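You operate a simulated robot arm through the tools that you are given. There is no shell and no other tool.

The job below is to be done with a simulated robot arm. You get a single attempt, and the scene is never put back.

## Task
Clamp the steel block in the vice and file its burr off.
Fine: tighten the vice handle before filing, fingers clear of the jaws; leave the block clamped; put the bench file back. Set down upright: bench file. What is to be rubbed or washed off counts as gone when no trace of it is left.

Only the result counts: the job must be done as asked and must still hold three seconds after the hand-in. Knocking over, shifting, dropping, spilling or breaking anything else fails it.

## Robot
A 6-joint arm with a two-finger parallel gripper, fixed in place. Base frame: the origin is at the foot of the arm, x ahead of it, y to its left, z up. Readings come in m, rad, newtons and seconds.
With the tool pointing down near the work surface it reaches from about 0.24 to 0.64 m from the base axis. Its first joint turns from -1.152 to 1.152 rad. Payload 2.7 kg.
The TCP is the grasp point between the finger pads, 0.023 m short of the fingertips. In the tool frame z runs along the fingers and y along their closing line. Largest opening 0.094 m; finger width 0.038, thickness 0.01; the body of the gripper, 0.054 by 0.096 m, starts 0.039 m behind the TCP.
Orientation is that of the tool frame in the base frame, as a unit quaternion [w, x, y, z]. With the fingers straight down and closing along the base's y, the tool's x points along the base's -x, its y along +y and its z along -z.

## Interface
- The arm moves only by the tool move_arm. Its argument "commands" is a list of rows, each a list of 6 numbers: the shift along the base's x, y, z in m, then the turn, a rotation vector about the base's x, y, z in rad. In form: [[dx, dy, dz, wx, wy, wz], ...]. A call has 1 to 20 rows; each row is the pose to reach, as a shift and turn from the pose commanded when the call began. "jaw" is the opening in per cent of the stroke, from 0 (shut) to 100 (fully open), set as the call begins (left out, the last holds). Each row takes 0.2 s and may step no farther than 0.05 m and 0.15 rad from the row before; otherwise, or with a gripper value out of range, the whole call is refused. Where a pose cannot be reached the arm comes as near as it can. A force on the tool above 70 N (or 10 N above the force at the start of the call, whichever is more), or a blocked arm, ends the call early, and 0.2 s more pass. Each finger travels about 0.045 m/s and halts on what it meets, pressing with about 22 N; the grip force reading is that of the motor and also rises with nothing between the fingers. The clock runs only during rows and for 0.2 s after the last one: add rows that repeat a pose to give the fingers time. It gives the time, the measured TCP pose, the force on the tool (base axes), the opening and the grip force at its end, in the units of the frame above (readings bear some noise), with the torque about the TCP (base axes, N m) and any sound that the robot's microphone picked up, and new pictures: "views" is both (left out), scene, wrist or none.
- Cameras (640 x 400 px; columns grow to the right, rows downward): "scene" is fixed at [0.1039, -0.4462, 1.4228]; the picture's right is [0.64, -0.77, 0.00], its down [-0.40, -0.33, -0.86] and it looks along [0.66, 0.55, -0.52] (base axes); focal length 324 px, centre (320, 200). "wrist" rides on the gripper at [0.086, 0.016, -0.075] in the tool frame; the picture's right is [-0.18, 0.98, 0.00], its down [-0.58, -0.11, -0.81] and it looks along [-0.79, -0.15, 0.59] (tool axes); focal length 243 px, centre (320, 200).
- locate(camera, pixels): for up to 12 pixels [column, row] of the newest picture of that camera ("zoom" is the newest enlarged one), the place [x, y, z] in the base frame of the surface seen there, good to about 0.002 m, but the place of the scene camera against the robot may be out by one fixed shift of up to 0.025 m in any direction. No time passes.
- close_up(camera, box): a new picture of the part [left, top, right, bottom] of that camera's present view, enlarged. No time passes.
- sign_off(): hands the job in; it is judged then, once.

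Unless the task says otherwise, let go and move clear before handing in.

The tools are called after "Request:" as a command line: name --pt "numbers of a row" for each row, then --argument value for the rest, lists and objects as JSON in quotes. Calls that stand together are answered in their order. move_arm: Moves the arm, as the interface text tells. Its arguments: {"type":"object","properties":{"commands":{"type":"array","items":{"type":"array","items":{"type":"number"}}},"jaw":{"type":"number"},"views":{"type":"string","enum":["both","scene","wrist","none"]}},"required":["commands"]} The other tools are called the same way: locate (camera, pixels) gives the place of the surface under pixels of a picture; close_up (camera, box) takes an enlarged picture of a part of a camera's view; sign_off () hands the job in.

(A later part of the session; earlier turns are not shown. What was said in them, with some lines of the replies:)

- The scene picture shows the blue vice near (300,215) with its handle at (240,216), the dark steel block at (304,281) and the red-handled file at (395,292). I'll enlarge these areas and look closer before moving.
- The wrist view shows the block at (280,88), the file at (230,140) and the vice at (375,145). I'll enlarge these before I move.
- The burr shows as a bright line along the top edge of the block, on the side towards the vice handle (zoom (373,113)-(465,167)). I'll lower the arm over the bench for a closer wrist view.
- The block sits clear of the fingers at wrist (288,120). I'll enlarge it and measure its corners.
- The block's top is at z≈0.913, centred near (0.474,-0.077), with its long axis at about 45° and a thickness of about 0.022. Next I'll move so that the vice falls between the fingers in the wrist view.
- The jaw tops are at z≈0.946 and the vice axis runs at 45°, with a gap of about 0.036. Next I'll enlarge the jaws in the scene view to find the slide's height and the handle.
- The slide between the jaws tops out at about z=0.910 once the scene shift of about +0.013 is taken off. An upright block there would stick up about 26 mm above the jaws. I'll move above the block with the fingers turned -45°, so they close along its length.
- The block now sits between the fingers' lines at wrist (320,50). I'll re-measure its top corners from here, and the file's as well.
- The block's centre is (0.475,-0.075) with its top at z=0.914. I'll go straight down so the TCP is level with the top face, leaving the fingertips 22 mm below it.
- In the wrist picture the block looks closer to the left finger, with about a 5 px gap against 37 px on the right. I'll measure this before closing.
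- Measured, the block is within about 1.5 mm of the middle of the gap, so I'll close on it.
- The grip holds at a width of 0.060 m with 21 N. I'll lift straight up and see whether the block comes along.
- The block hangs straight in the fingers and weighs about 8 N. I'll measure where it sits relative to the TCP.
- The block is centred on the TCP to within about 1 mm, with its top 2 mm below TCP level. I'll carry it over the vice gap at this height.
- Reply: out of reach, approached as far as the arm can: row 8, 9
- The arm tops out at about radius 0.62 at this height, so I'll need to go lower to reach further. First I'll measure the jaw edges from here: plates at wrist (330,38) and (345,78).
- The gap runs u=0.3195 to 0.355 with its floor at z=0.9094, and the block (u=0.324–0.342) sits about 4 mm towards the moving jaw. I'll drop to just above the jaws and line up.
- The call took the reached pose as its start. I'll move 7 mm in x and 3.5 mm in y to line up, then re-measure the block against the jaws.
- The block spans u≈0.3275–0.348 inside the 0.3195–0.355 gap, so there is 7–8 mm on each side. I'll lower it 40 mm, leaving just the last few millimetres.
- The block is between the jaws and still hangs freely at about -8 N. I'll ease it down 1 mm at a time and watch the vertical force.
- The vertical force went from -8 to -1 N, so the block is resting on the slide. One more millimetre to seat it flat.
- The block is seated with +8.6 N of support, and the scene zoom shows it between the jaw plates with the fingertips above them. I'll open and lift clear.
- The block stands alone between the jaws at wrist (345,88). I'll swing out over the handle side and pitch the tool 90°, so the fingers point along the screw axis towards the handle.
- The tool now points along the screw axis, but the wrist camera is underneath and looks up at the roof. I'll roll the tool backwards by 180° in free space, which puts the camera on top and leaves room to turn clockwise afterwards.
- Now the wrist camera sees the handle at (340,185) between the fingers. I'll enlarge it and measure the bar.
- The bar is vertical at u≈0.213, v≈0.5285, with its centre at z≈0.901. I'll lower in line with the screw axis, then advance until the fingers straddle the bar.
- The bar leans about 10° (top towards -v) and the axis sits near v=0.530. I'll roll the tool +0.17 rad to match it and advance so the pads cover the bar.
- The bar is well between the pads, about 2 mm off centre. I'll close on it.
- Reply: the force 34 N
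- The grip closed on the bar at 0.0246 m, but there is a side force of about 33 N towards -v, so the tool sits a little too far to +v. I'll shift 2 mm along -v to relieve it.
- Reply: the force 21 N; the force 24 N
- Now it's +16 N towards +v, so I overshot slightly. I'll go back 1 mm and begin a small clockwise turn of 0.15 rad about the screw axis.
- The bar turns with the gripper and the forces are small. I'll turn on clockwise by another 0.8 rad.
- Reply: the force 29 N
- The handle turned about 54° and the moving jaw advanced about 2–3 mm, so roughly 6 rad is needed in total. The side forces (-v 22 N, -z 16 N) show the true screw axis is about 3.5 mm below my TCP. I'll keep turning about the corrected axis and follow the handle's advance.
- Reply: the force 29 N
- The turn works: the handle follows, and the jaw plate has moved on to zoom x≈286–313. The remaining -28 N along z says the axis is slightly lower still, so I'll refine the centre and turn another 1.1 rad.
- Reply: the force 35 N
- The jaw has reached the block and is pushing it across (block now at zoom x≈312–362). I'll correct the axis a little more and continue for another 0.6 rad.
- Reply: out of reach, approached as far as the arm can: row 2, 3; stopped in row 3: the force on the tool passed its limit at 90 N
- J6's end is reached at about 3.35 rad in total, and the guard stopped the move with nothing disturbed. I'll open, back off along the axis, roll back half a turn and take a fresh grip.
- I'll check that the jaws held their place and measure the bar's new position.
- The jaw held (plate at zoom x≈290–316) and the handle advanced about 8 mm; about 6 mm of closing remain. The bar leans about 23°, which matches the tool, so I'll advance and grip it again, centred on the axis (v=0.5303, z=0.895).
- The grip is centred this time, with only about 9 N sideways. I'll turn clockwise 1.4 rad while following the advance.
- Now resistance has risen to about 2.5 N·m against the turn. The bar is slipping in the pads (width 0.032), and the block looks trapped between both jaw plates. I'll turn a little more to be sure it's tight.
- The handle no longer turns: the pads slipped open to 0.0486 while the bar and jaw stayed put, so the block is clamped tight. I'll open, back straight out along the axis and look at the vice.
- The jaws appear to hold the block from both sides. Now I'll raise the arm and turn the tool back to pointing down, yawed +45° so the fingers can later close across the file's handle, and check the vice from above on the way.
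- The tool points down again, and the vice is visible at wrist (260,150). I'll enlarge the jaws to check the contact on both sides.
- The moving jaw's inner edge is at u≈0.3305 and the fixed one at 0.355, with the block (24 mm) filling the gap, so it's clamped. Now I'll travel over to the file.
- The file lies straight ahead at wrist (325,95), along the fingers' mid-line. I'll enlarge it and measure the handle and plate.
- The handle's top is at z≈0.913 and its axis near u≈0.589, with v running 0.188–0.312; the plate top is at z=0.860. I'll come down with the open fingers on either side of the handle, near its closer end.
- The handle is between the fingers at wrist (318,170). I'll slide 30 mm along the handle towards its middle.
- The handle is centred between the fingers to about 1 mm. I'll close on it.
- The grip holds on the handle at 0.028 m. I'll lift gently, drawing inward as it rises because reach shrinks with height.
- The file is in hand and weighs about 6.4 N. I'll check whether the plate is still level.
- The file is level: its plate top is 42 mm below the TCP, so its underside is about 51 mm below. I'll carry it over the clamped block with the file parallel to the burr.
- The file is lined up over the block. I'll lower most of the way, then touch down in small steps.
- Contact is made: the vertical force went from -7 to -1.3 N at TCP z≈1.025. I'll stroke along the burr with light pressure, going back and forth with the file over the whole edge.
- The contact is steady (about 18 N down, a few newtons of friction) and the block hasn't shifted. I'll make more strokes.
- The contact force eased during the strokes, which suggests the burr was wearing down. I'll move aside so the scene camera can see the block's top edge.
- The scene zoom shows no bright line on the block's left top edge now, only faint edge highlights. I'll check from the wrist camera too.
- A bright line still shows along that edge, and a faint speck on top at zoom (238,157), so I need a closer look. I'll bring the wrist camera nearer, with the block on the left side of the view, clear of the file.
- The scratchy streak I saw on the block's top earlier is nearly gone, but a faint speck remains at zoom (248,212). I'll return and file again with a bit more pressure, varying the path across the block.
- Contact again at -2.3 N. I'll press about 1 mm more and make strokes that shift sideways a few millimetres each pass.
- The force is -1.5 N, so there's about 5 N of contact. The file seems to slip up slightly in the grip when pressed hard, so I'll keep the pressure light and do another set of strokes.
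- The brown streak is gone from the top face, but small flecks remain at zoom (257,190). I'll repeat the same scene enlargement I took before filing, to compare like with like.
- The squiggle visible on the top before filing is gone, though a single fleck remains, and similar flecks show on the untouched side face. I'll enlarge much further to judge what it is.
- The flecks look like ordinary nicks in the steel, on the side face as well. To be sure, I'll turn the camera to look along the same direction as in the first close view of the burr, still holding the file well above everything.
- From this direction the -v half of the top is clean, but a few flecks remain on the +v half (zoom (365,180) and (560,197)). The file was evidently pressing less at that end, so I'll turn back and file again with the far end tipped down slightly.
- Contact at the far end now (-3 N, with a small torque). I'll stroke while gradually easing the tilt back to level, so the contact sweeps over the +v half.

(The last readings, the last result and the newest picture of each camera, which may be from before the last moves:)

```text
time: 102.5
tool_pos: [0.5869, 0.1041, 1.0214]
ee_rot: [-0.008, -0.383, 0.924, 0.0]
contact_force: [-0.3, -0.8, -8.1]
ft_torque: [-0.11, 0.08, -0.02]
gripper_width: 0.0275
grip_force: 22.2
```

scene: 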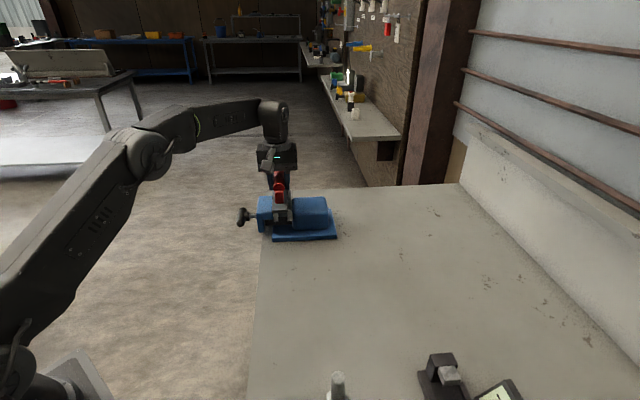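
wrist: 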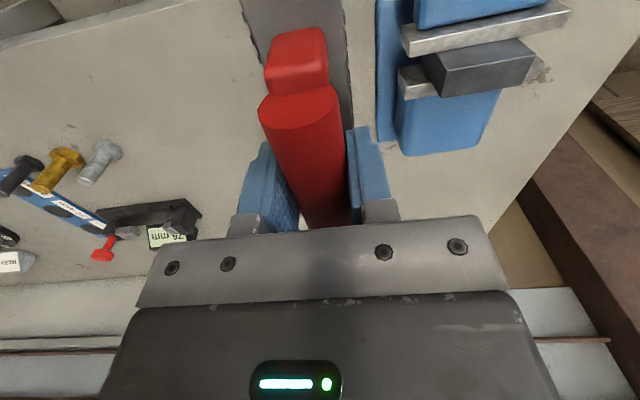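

The force is back to the file's bare weight, so the file has shifted a little in the grip. I'll lift, move aside and check both the file's attitude and the block's top.

Request:
move_arm --pt "0 0 0.015 0 0 0" --pt "0 0 0.0434 0 0 0" --pt "-0.0124 0.0285 0.0434 0 0 0" --pt "-0.0247 0.057 0.0434 0 0 0" --pt "-0.0371 0.0854 0.0434 0.0062 -0.0062 0" --pt "-0.0494 0.1139 0.0434 0.0092 -0.0092 0" --pt "-0.0494 0.1139 0.0434 0.0092 -0.0092 0"

Request:
locate --camera "wrist" --pixels '[[255, 25], [338, 15], [343, 60], [350, 110], [300, 5], [340, 35], [300, 100], [310, 150], [300, 50], [155, 85], [170, 105], [140, 60]]'

Request:
close_up --camera "wrist" --box '[110, 20, 220, 140]'

Request:
close_up --camera "wrist" --box '[160, 75, 210, 135]'

```text
time: 104.0
tool_pos: [0.5365, 0.2181, 1.0654]
ee_rot: [0.001, -0.381, 0.925, 0.002]
contact_force: [0.1, -0.4, -6.2]
ft_torque: [-0.09, 0.1, 0.01]
gripper_width: 0.0279
grip_force: 22.3
```

scene: 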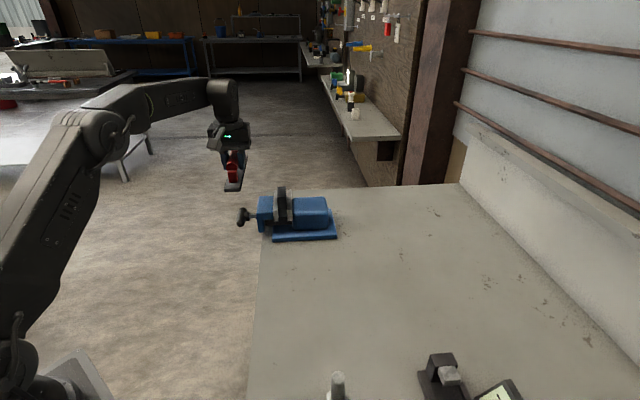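
wrist: 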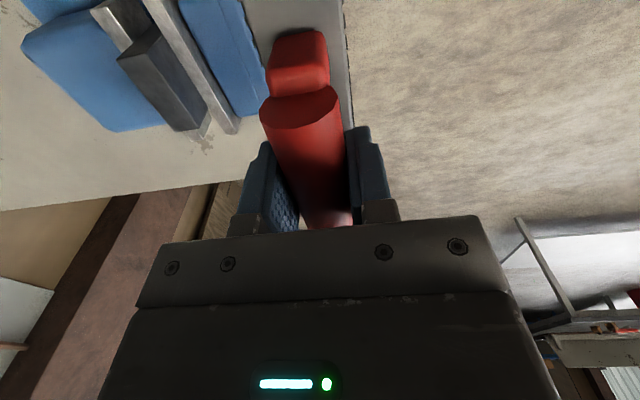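

```text
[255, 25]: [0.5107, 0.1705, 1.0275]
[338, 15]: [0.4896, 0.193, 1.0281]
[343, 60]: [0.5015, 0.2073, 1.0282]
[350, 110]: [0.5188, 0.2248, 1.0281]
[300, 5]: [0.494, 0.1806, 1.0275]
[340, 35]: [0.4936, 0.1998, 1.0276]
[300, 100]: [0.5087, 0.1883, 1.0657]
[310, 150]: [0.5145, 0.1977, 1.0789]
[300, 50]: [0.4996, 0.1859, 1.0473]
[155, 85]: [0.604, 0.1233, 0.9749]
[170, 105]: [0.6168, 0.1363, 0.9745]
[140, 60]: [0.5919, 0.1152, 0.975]
```

```text
3.33 times, centred on (165, 80) of wrist
```

zoom: 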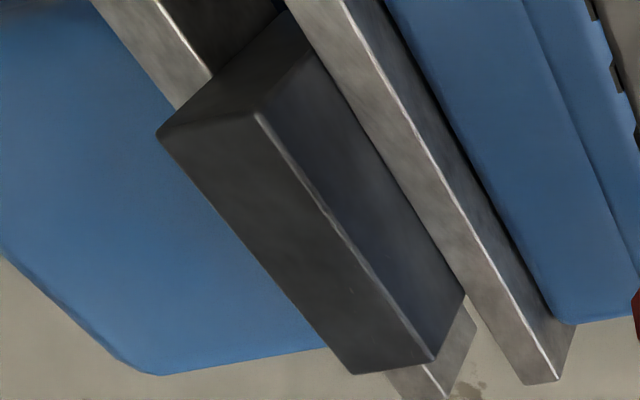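

```text
6.67 times, centred on (185, 105) of wrist
```

zoom: 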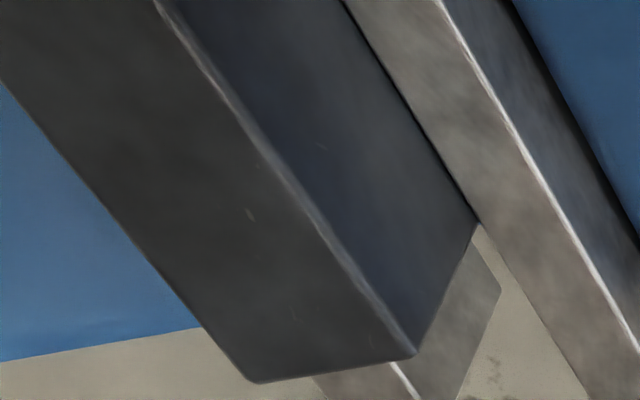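

The file is still level in the hand, and about 4 mm higher in the grip than before. The flecks look unchanged, so to be sure I'll file with the TCP further out (v up to about 0.52), which puts the pressure directly over the +v half.

Request:
move_arm --pt "0.0156 -0.025 0 0 0 0" --pt "0.0312 -0.05 0 0 0 0" --pt "0.0468 -0.075 0 0 0 0" --pt "0.0624 -0.1 -0.005 0 0 0" --pt "0.0624 -0.1 -0.025 0 0 0" --pt "0.0624 -0.1 -0.042 0 0 0" --pt "0.0624 -0.1 -0.042 0 0 0" --views "none"

Request:
move_arm --pt "0 0 -0.0007 0 0 0" --pt "0 0 -0.0014 0 0 0" --pt "0 0 -0.0021 0 0 0" --views "none"

```text
time: 105.7
tool_pos: [0.6018, 0.1202, 1.0232]
ee_rot: [0.001, -0.383, 0.924, 0.001]
contact_force: [0.0, -1.2, -7.8]
ft_torque: [-0.13, 0.09, 0.02]
gripper_width: 0.0277
grip_force: 22.6
```

```text
time: 106.5
tool_pos: [0.5994, 0.1209, 1.0213]
ee_rot: [0.001, -0.382, 0.924, 0.001]
contact_force: [0.9, 2.1, 1.2]
ft_torque: [-0.08, 0.21, -0.02]
gripper_width: 0.0279
grip_force: 22.3
```

Contact with about 8 N. I'll stroke between v≈0.495 and 0.52, with light pressure.

Request:
move_arm --pt "0.0085 0.0085 -0.0003 0 0 0" --pt "-0.002 -0.002 -0.0003 0 0 0" --pt "-0.012 -0.012 -0.0003 0 0 0" --pt "-0.002 -0.002 -0.0003 0 0 0" --pt "0.0085 0.0085 -0.0003 0 0 0" --pt "-0.002 -0.002 -0.0003 0 0 0" --pt "-0.012 -0.012 -0.0003 0 0 0" --pt "-0.002 -0.002 -0.0003 0 0 0" --pt "0.0085 0.0085 -0.0003 0 0 0" --pt "-0.002 -0.002 -0.0003 0 0 0" --pt "-0.012 -0.012 -0.0003 0 0 0" --pt "-0.002 -0.002 -0.0003 0 0 0" --pt "0.0085 0.0085 -0.0003 0 0 0" --pt "-0.002 -0.002 -0.0003 0 0 0" --views "none"

Request:
move_arm --pt "0.0085 0.0085 -0.0003 0 0 0" --pt "-0.002 -0.002 -0.0006 0 0 0" --pt "-0.012 -0.012 -0.0006 0 0 0" --pt "-0.002 -0.002 -0.0006 0 0 0" --pt "0.0085 0.0085 -0.0006 0 0 0" --pt "0.0105 0.0065 -0.0006 0 0 0" --pt "0.0 -0.004 -0.0006 0 0 0" --pt "-0.01 -0.014 -0.0006 0 0 0" --pt "0.0 -0.004 -0.0006 0 0 0" --pt "0.0105 0.0065 -0.0006 0 0 0" --pt "0.0 -0.004 -0.0006 0 0 0" --pt "-0.014 -0.01 -0.0006 0 0 0" --pt "-0.004 0.0 -0.0006 0 0 0" --pt "0.0065 0.0105 -0.0006 0 0 0" --pt "-0.004 0.0 -0.0006 0 0 0" --pt "-0.014 -0.01 -0.0006 0 0 0" --pt "0 0 -0.0006 0 0 0" --views "none"

```text
time: 109.5
tool_pos: [0.5975, 0.1181, 1.0202]
ee_rot: [0.002, -0.383, 0.924, 0.001]
contact_force: [3.3, 4.8, 10.1]
ft_torque: [-0.06, 0.06, 0.0]
gripper_width: 0.0277
grip_force: 22.3
```

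```text
time: 113.0
tool_pos: [0.5971, 0.1162, 1.0211]
ee_rot: [0.001, -0.382, 0.924, 0.0]
contact_force: [-5.3, -4.7, 11.0]
ft_torque: [-0.19, 0.2, 0.0]
gripper_width: 0.0278
grip_force: 21.9
```

The contact stayed firm (about 18 N) through all of those strokes. I'll lift off and inspect again.

Request:
move_arm --pt "0 0 0.015 0 0 0" --pt "0 0 0.0443 0 0 0" --pt "-0.0152 0.0255 0.0443 0 0 0" --pt "-0.0303 0.051 0.0443 0 0 0" --pt "-0.0455 0.0764 0.0443 0 0 0" --pt "-0.0606 0.1019 0.0443 0 0 0" --pt "-0.0606 0.1019 0.0443 0 0 0"

Request:
close_up --camera "wrist" --box '[110, 20, 220, 140]'

Request:
close_up --camera "wrist" --box '[160, 75, 210, 135]'

Request:
close_up --camera "scene" --box '[270, 182, 300, 204]'

```text
time: 114.7
tool_pos: [0.5358, 0.2183, 1.064]
ee_rot: [0.0, -0.382, 0.924, 0.002]
contact_force: [-0.3, 0.3, -6.2]
ft_torque: [-0.09, 0.09, -0.01]
gripper_width: 0.0279
grip_force: 22.0
```

scene: 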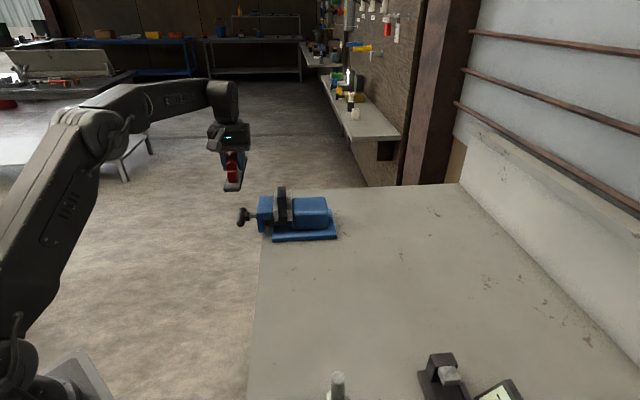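
wrist: 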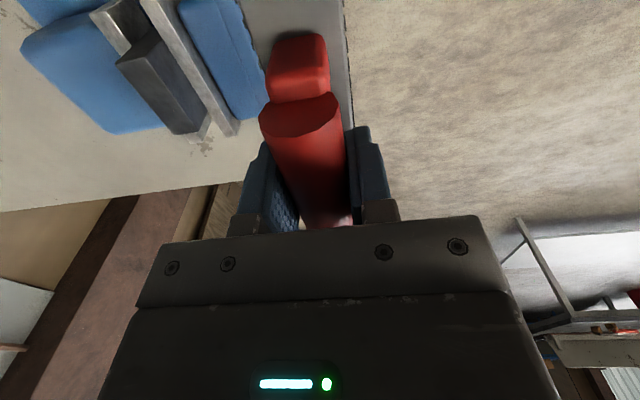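

```text
3.33 times, centred on (165, 80) of wrist
```

zoom: 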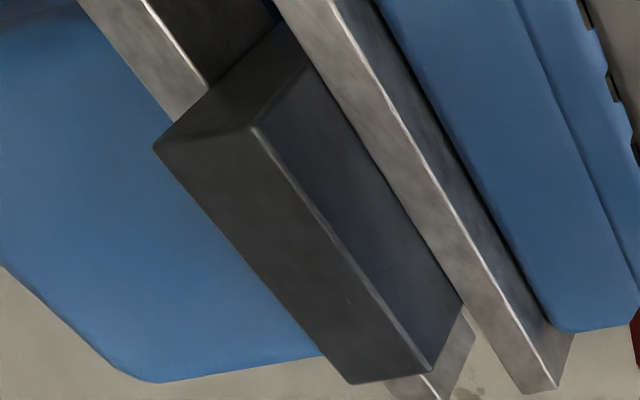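

```text
6.67 times, centred on (185, 105) of wrist
```

zoom: 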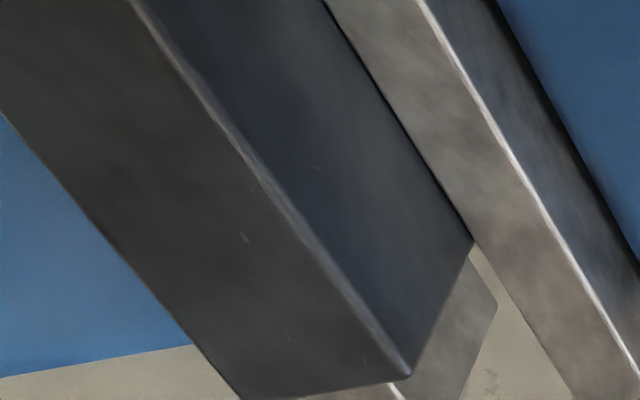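

```text
16.00 times, centred on (285, 193) of scene
```

zoom: 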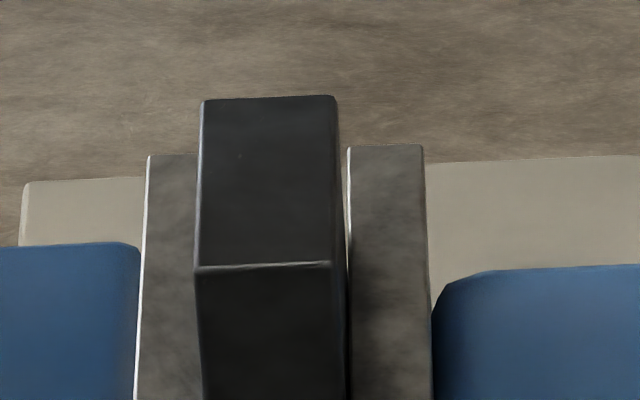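

After about 30 firm strokes right over them, the flecks haven't changed, just like those on the untouched side face. They are texture; the burr streak itself is gone. Now I'll measure how the file sits in the hand before putting it back.

Request:
locate --camera "wrist" --pixels '[[262, 115], [337, 108], [300, 98], [300, 125], [300, 140], [255, 25], [338, 15], [350, 110], [244, 5], [343, 60], [270, 75], [328, 75]]'

```text
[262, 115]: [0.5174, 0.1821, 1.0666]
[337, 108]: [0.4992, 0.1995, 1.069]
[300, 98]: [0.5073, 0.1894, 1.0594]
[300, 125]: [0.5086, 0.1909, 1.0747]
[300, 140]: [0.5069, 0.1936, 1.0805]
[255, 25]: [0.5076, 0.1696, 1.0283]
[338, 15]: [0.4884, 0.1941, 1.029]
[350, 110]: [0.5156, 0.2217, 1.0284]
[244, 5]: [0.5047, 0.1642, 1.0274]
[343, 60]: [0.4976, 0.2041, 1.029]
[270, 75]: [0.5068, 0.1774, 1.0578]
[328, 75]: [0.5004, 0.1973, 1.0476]
```

The file has slid about 3.5 mm forward and 4.5 mm up in the grip, and it's still level. I'll carry it back across to its spot, allowing for that.

Request:
move_arm --pt "-0.004 -0.035 0.016 0 0 0" --pt "-0.008 -0.075 0.016 0 0 0" --pt "-0.012 -0.115 0.016 0 0 0" --pt "-0.016 -0.155 0.016 0 0 0" --pt "-0.02 -0.195 0.016 0 0 0" --pt "-0.024 -0.235 0.016 0 0 0" --pt "-0.028 -0.275 0.016 0 0 0" --pt "-0.032 -0.315 0.016 0 0 0" --pt "-0.036 -0.355 0.016 0 0 0" --pt "-0.036 -0.395 0.016 0 0 0" --pt "-0.015 -0.415 -0.014 0 0 0" --pt "0.006 -0.435 -0.044 0 0 0" --pt "0.022 -0.452 -0.074 0 0 0" --pt "0.03 -0.46 -0.104 0 0 0" --pt "0.03 -0.46 -0.104 0 0 0"

```text
time: 117.8
tool_pos: [0.569, -0.2403, 0.9595]
ee_rot: [0.0, -0.383, 0.924, 0.001]
contact_force: [0.1, 0.2, -7.4]
ft_torque: [-0.09, 0.09, 0.02]
gripper_width: 0.0278
grip_force: 21.9
```

scene: 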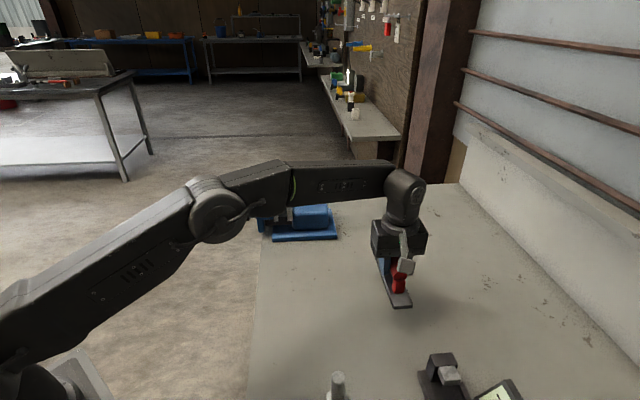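
wrist: 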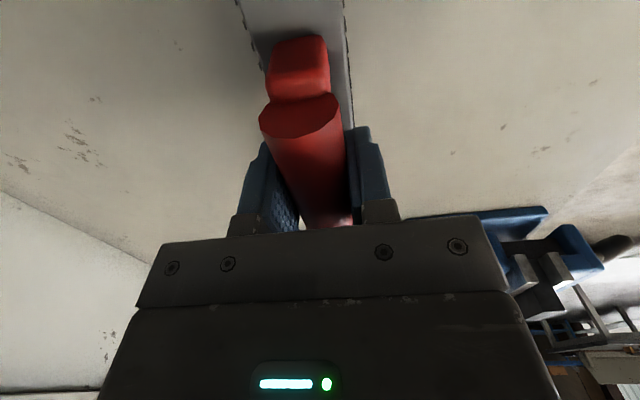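

The file hovers about 6 cm above its spot. I'll bring it over the original place and down to just above the bench.

Request:
move_arm --pt "0.004 -0.006 -0.02 0 0 0" --pt "0.0086 -0.0134 -0.04 0 0 0" --pt "0.0086 -0.0134 -0.055 0 0 0" --pt "0.0086 -0.0134 -0.0595 0 0 0" --pt "0.0086 -0.0134 -0.0595 0 0 0" --views "scene"

Request:
move_arm --pt "0 0 -0.001 0 0 0" --pt "0 0 -0.002 0 0 0" --pt "0 0 -0.003 0 0 0" --views "none"

```text
time: 119.0
tool_pos: [0.5768, -0.2544, 0.9008]
ee_rot: [0.0, -0.383, 0.924, 0.001]
contact_force: [-0.5, 0.0, -7.8]
ft_torque: [-0.13, 0.12, 0.0]
gripper_width: 0.0275
grip_force: 22.3
```

scene: 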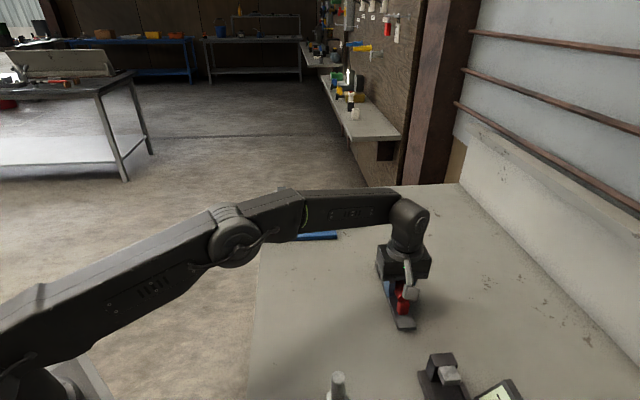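

```text
time: 119.8
tool_pos: [0.5758, -0.2544, 0.8986]
ee_rot: [0.001, -0.382, 0.924, 0.001]
contact_force: [0.1, -0.3, -7.0]
ft_torque: [-0.08, 0.08, 0.01]
gripper_width: 0.0279
grip_force: 21.9
```

Request:
move_arm --pt "0 0 -0.001 0 0 0" --pt "0 0 -0.002 0 0 0" --pt "0 0 -0.0025 0 0 0" --views "none"

```text
time: 120.7
tool_pos: [0.5756, -0.2542, 0.8958]
ee_rot: [0.001, -0.383, 0.924, 0.002]
contact_force: [-0.1, 0.0, -3.7]
ft_torque: [0.12, -0.17, 0.03]
gripper_width: 0.0276
grip_force: 21.9
```

The file has touched the bench (-3.7 N). I'll go a further 0.8 mm to seat it flat.

Request:
move_arm --pt "0 0 -0.0004 0 0 0" --pt "0 0 -0.0008 0 0 0" --views "wrist"

```text
time: 121.2
tool_pos: [0.5761, -0.2541, 0.8949]
ee_rot: [0.002, -0.383, 0.924, 0.001]
contact_force: [-2.3, 2.3, 3.7]
ft_torque: [0.3, -0.17, 0.06]
gripper_width: 0.0277
grip_force: 22.3
```

wrist: 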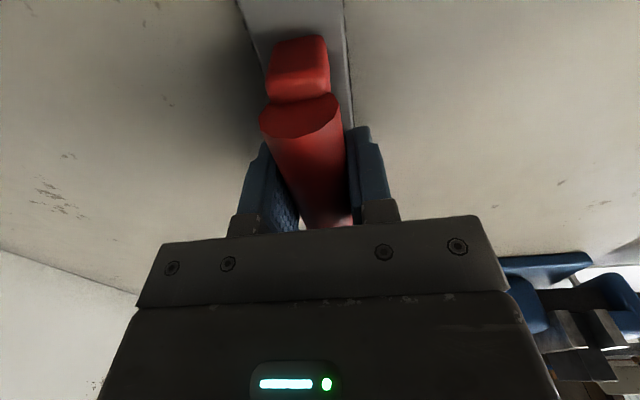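

The file stands on the bench (+3.7 N). I'll open the fingers, rise straight up and draw back along the handle's line.

Request:
move_arm --pt "0 0 0 0 0 0" --pt "0 0 0 0 0 0" --pt "0 0 0 0 0 0" --pt "0 0 0 0 0 0" --pt "0 0 0 0 0 0" --jaw 100 --views "none"

Request:
move_arm --pt "-0.002 -0.002 0.015 0 0 0" --pt "-0.006 -0.006 0.035 0 0 0" --pt "-0.015 -0.012 0.065 0 0 0" --pt "-0.025 -0.02 0.1 0 0 0" --pt "-0.04 -0.025 0.14 0 0 0" --pt "-0.06 -0.03 0.17 0 0 0" --pt "-0.06 -0.03 0.17 0 0 0"

Request:
locate --camera "wrist" --pixels '[[320, 200]]'

```text
time: 122.5
tool_pos: [0.5759, -0.2539, 0.8944]
ee_rot: [-0.001, -0.383, 0.924, 0.001]
contact_force: [1.2, 0.4, -0.4]
ft_torque: [-0.01, -0.01, -0.01]
gripper_width: 0.0942
grip_force: 0.1
```

```text
time: 124.0
tool_pos: [0.5144, -0.2846, 1.0653]
ee_rot: [0.001, -0.383, 0.924, 0.0]
contact_force: [0.2, 0.4, -0.2]
ft_torque: [0.01, 0.01, 0.0]
gripper_width: 0.0937
grip_force: 0.1
```

scene: 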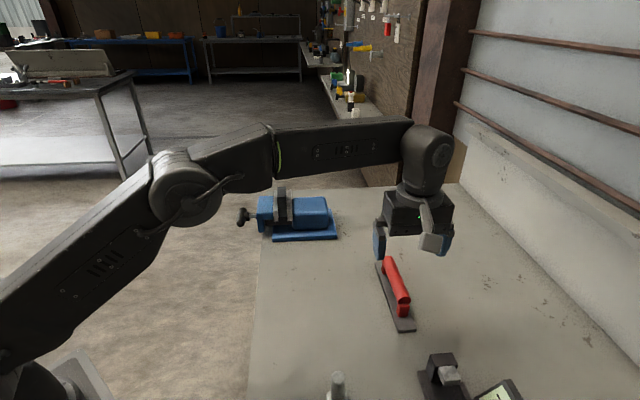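
wrist: 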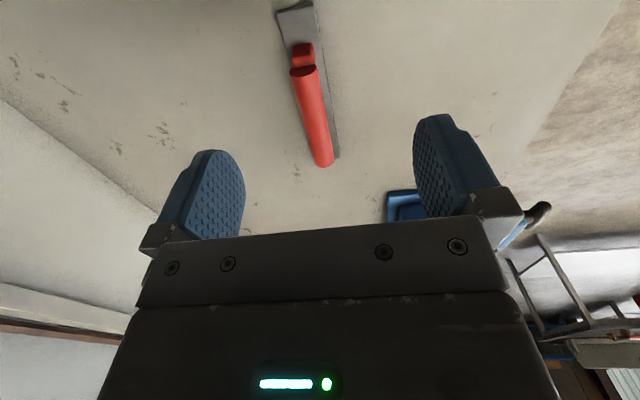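

```text
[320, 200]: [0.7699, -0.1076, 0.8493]
```

The file stands upright on its plate. I'll check its position against the original.

Request:
close_up --camera "wrist" --box '[260, 0, 360, 180]'

Request:
locate --camera "wrist" --pixels '[[278, 15], [311, 5], [303, 48], [291, 75], [318, 70], [305, 100], [313, 130], [322, 160], [284, 45], [336, 155]]'

Request:
close_up --camera "scene" --box '[225, 170, 435, 340]'

```text
2.22 times, centred on (310, 90) of wrist
```

zoom: 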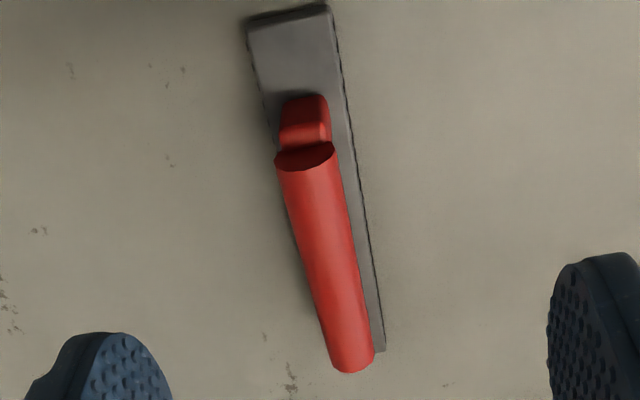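

```text
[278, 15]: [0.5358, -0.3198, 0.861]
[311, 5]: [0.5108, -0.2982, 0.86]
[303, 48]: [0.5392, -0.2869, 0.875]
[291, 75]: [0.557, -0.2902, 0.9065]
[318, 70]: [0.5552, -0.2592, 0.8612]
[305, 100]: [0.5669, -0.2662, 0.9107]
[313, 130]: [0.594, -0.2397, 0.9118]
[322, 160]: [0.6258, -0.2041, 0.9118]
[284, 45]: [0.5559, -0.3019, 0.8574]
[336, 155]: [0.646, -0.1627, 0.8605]
```

```text
2.35 times, centred on (330, 255) of scene
```

zoom: 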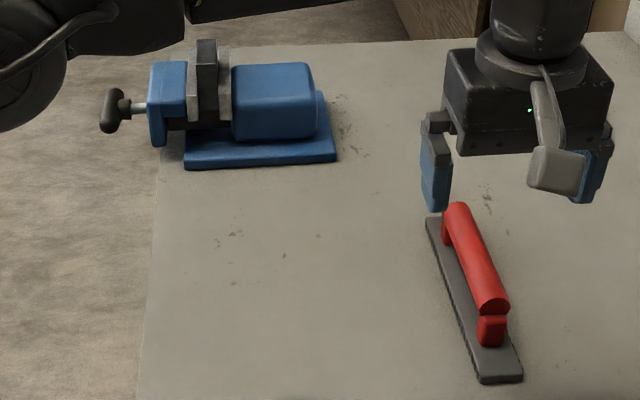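

The file is back within about 2 mm of where it was, and upright. With the hand now empty I'll take one last close look at the block's top from the original viewing direction before handing in.

Request:
move_arm --pt "0.0 0.03 0.014 0 0 -0.12" --pt "0.0 0.06 0.014 0 0 -0.24" --pt "0.0 0.09 0.014 0 0 -0.36" --pt "0.004 0.12 0.014 0 0 -0.48" --pt "0.008 0.15 0.014 0 0 -0.6" --pt "0.014 0.18 0.014 0 0 -0.72" --pt "0.02 0.21 0.014 0 0 -0.84" --pt "0.026 0.24 0.014 0 0 -0.97" --pt "0.032 0.27 0.014 0 0 -1.11" --pt "0.038 0.3 0.014 0 0 -1.25" --pt "0.044 0.335 0.014 0 0 -1.39" --pt "0.0486 0.3676 0.014 0 0 -1.5" --pt "0.0486 0.3676 0.014 0 0 -1.5708" --pt "0.0486 0.3676 0.014 0 0 -1.5708"

Request:
close_up --camera "wrist" --box '[370, 20, 490, 110]'

```text
time: 127.0
tool_pos: [0.5639, 0.0817, 1.0787]
ee_rot: [0.001, 0.383, 0.924, 0.001]
contact_force: [-0.6, -0.3, -0.4]
ft_torque: [-0.02, 0.01, 0.0]
gripper_width: 0.0939
grip_force: 0.0
```

scene: 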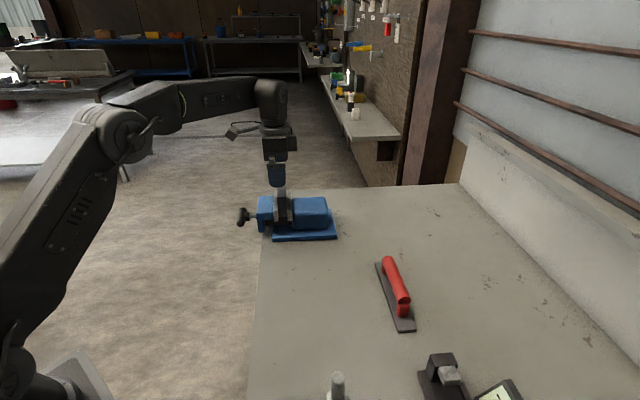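
wrist: 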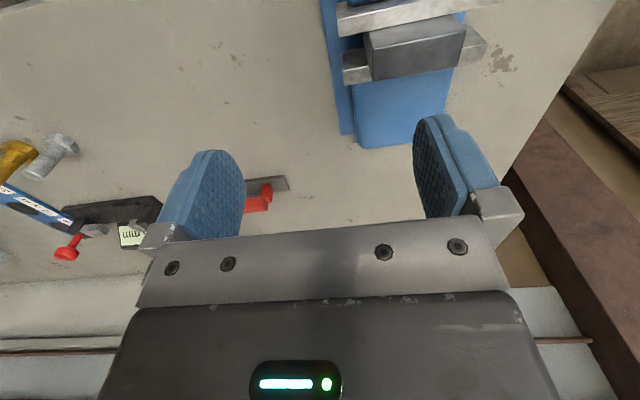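

```text
4.44 times, centred on (430, 65) of wrist
```

zoom: 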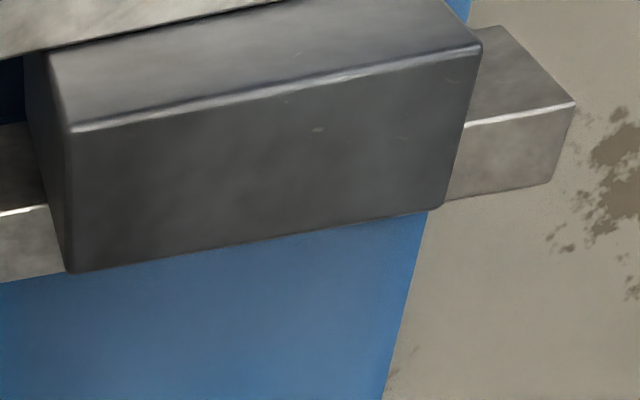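

Request:
close_up --camera "wrist" --box '[378, 30, 468, 88]'

Request:
close_up --camera "wrist" --box '[380, 40, 425, 80]'

Request:
close_up --camera "wrist" --box '[420, 30, 468, 72]'

```text
6.90 times, centred on (423, 59) of wrist
```

zoom: 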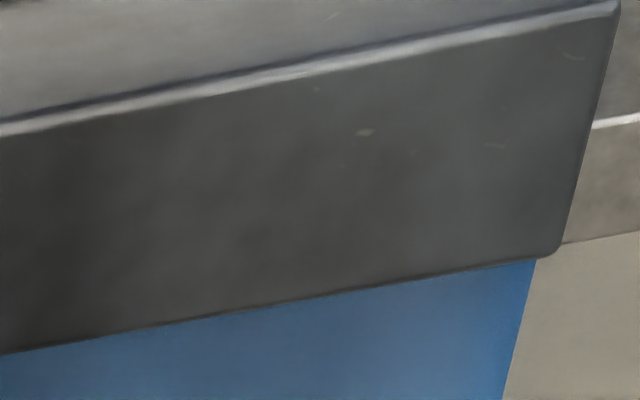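

```text
10.00 times, centred on (402, 60) of wrist
```

zoom: 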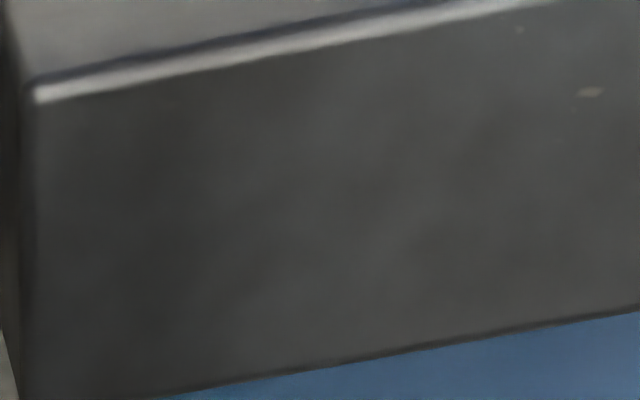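

```text
9.52 times, centred on (444, 51) of wrist
```

zoom: 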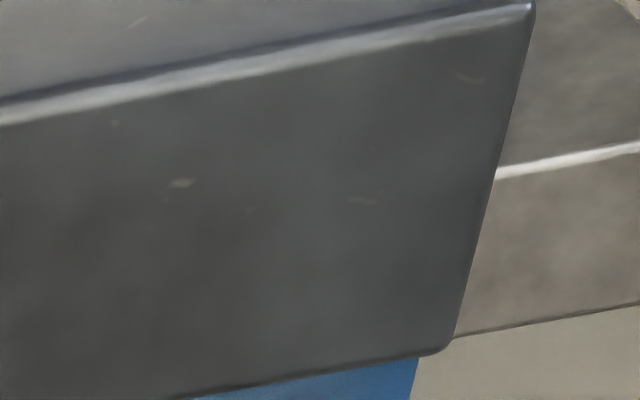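

The brown streak is gone. The remaining tiny nicks match those on the block's untouched side face and never changed under filing. The block is still clamped and the file is back, so I'll move the arm clear.

Request:
move_arm --pt "-0.02 -0.01 0.03 0 0 0" --pt "-0.05 -0.02 0.06 0 0 0" --pt "-0.09 -0.03 0.085 0 0 0" --pt "-0.13 -0.03 0.1 0 0 0" --pt "-0.17 -0.03 0.11 0 0 0" --pt "-0.2 -0.03 0.12 0 0 0" --pt "-0.2 -0.03 0.12 0 0 0"

Request:
close_up --camera "scene" --box '[233, 180, 313, 230]'

```text
time: 128.7
tool_pos: [0.3642, 0.0517, 1.198]
ee_rot: [0.001, 0.382, 0.924, 0.0]
contact_force: [-1.2, -0.1, -0.2]
ft_torque: [0.0, 0.0, 0.0]
gripper_width: 0.0939
grip_force: 0.0
```

scene: 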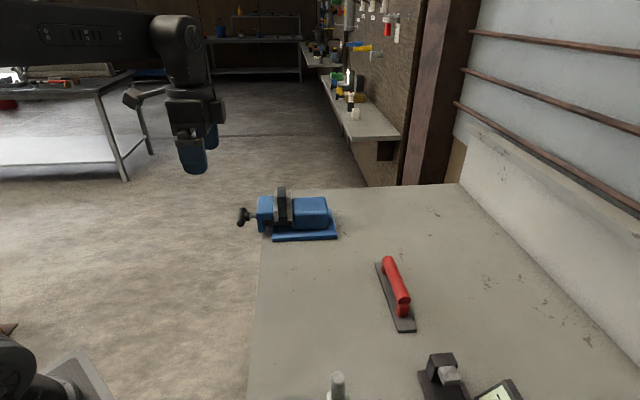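
wrist: 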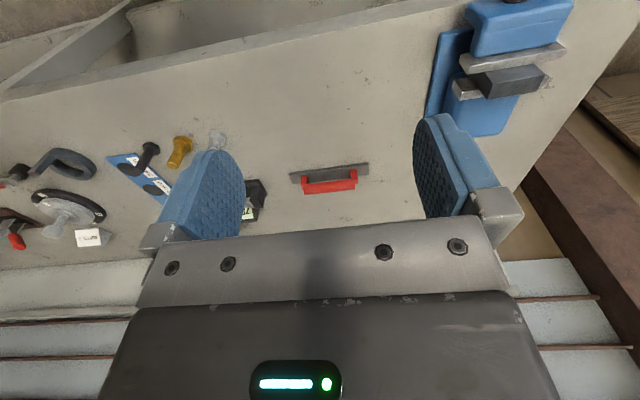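

```text
8.00 times, centred on (273, 205) of scene
```

zoom: 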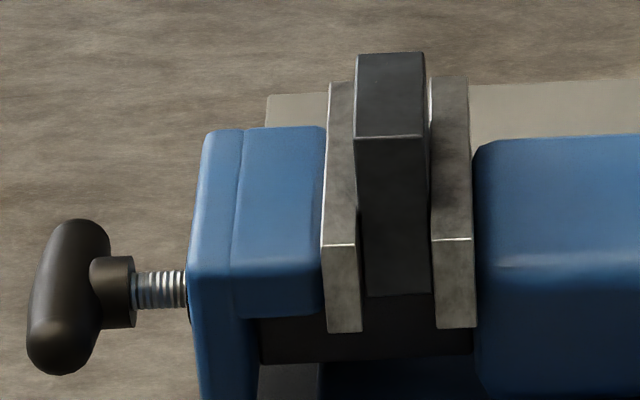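

The final view shows the block clamped between the plates (zoom (390,170)), the handle where I tightened it, the file upright at scene (395,292), and the hand clear. I'm handing in.

Request:
sign_off

```text
The job is handed in.
```

The steel block is clamped in the vice, its burr is filed off, and I handed the job in. I haven't seen the judging result.

- **Clamping:** I set the block upright between the jaws, let go, then turned the vice handle clockwise until it would turn no further. The fingers were clear of the jaws while tightening. The block did not visibly move during filing and is still clamped.
- **Burr:** I took the burr to be the brown streak on the block's top face. It was gone after the first filing strokes. A few tiny light flecks remain on that face. I made about 30 more firm strokes over them and they did not change, and similar flecks show on a side face the file never touched. I judged them to be marks in the steel, but I could not prove it.
- **File:** the bench file is back within about 2 mm of where it started, standing upright on its plate.

I saw nothing else on the bench knocked or shifted, and the arm was clear at hand-in.
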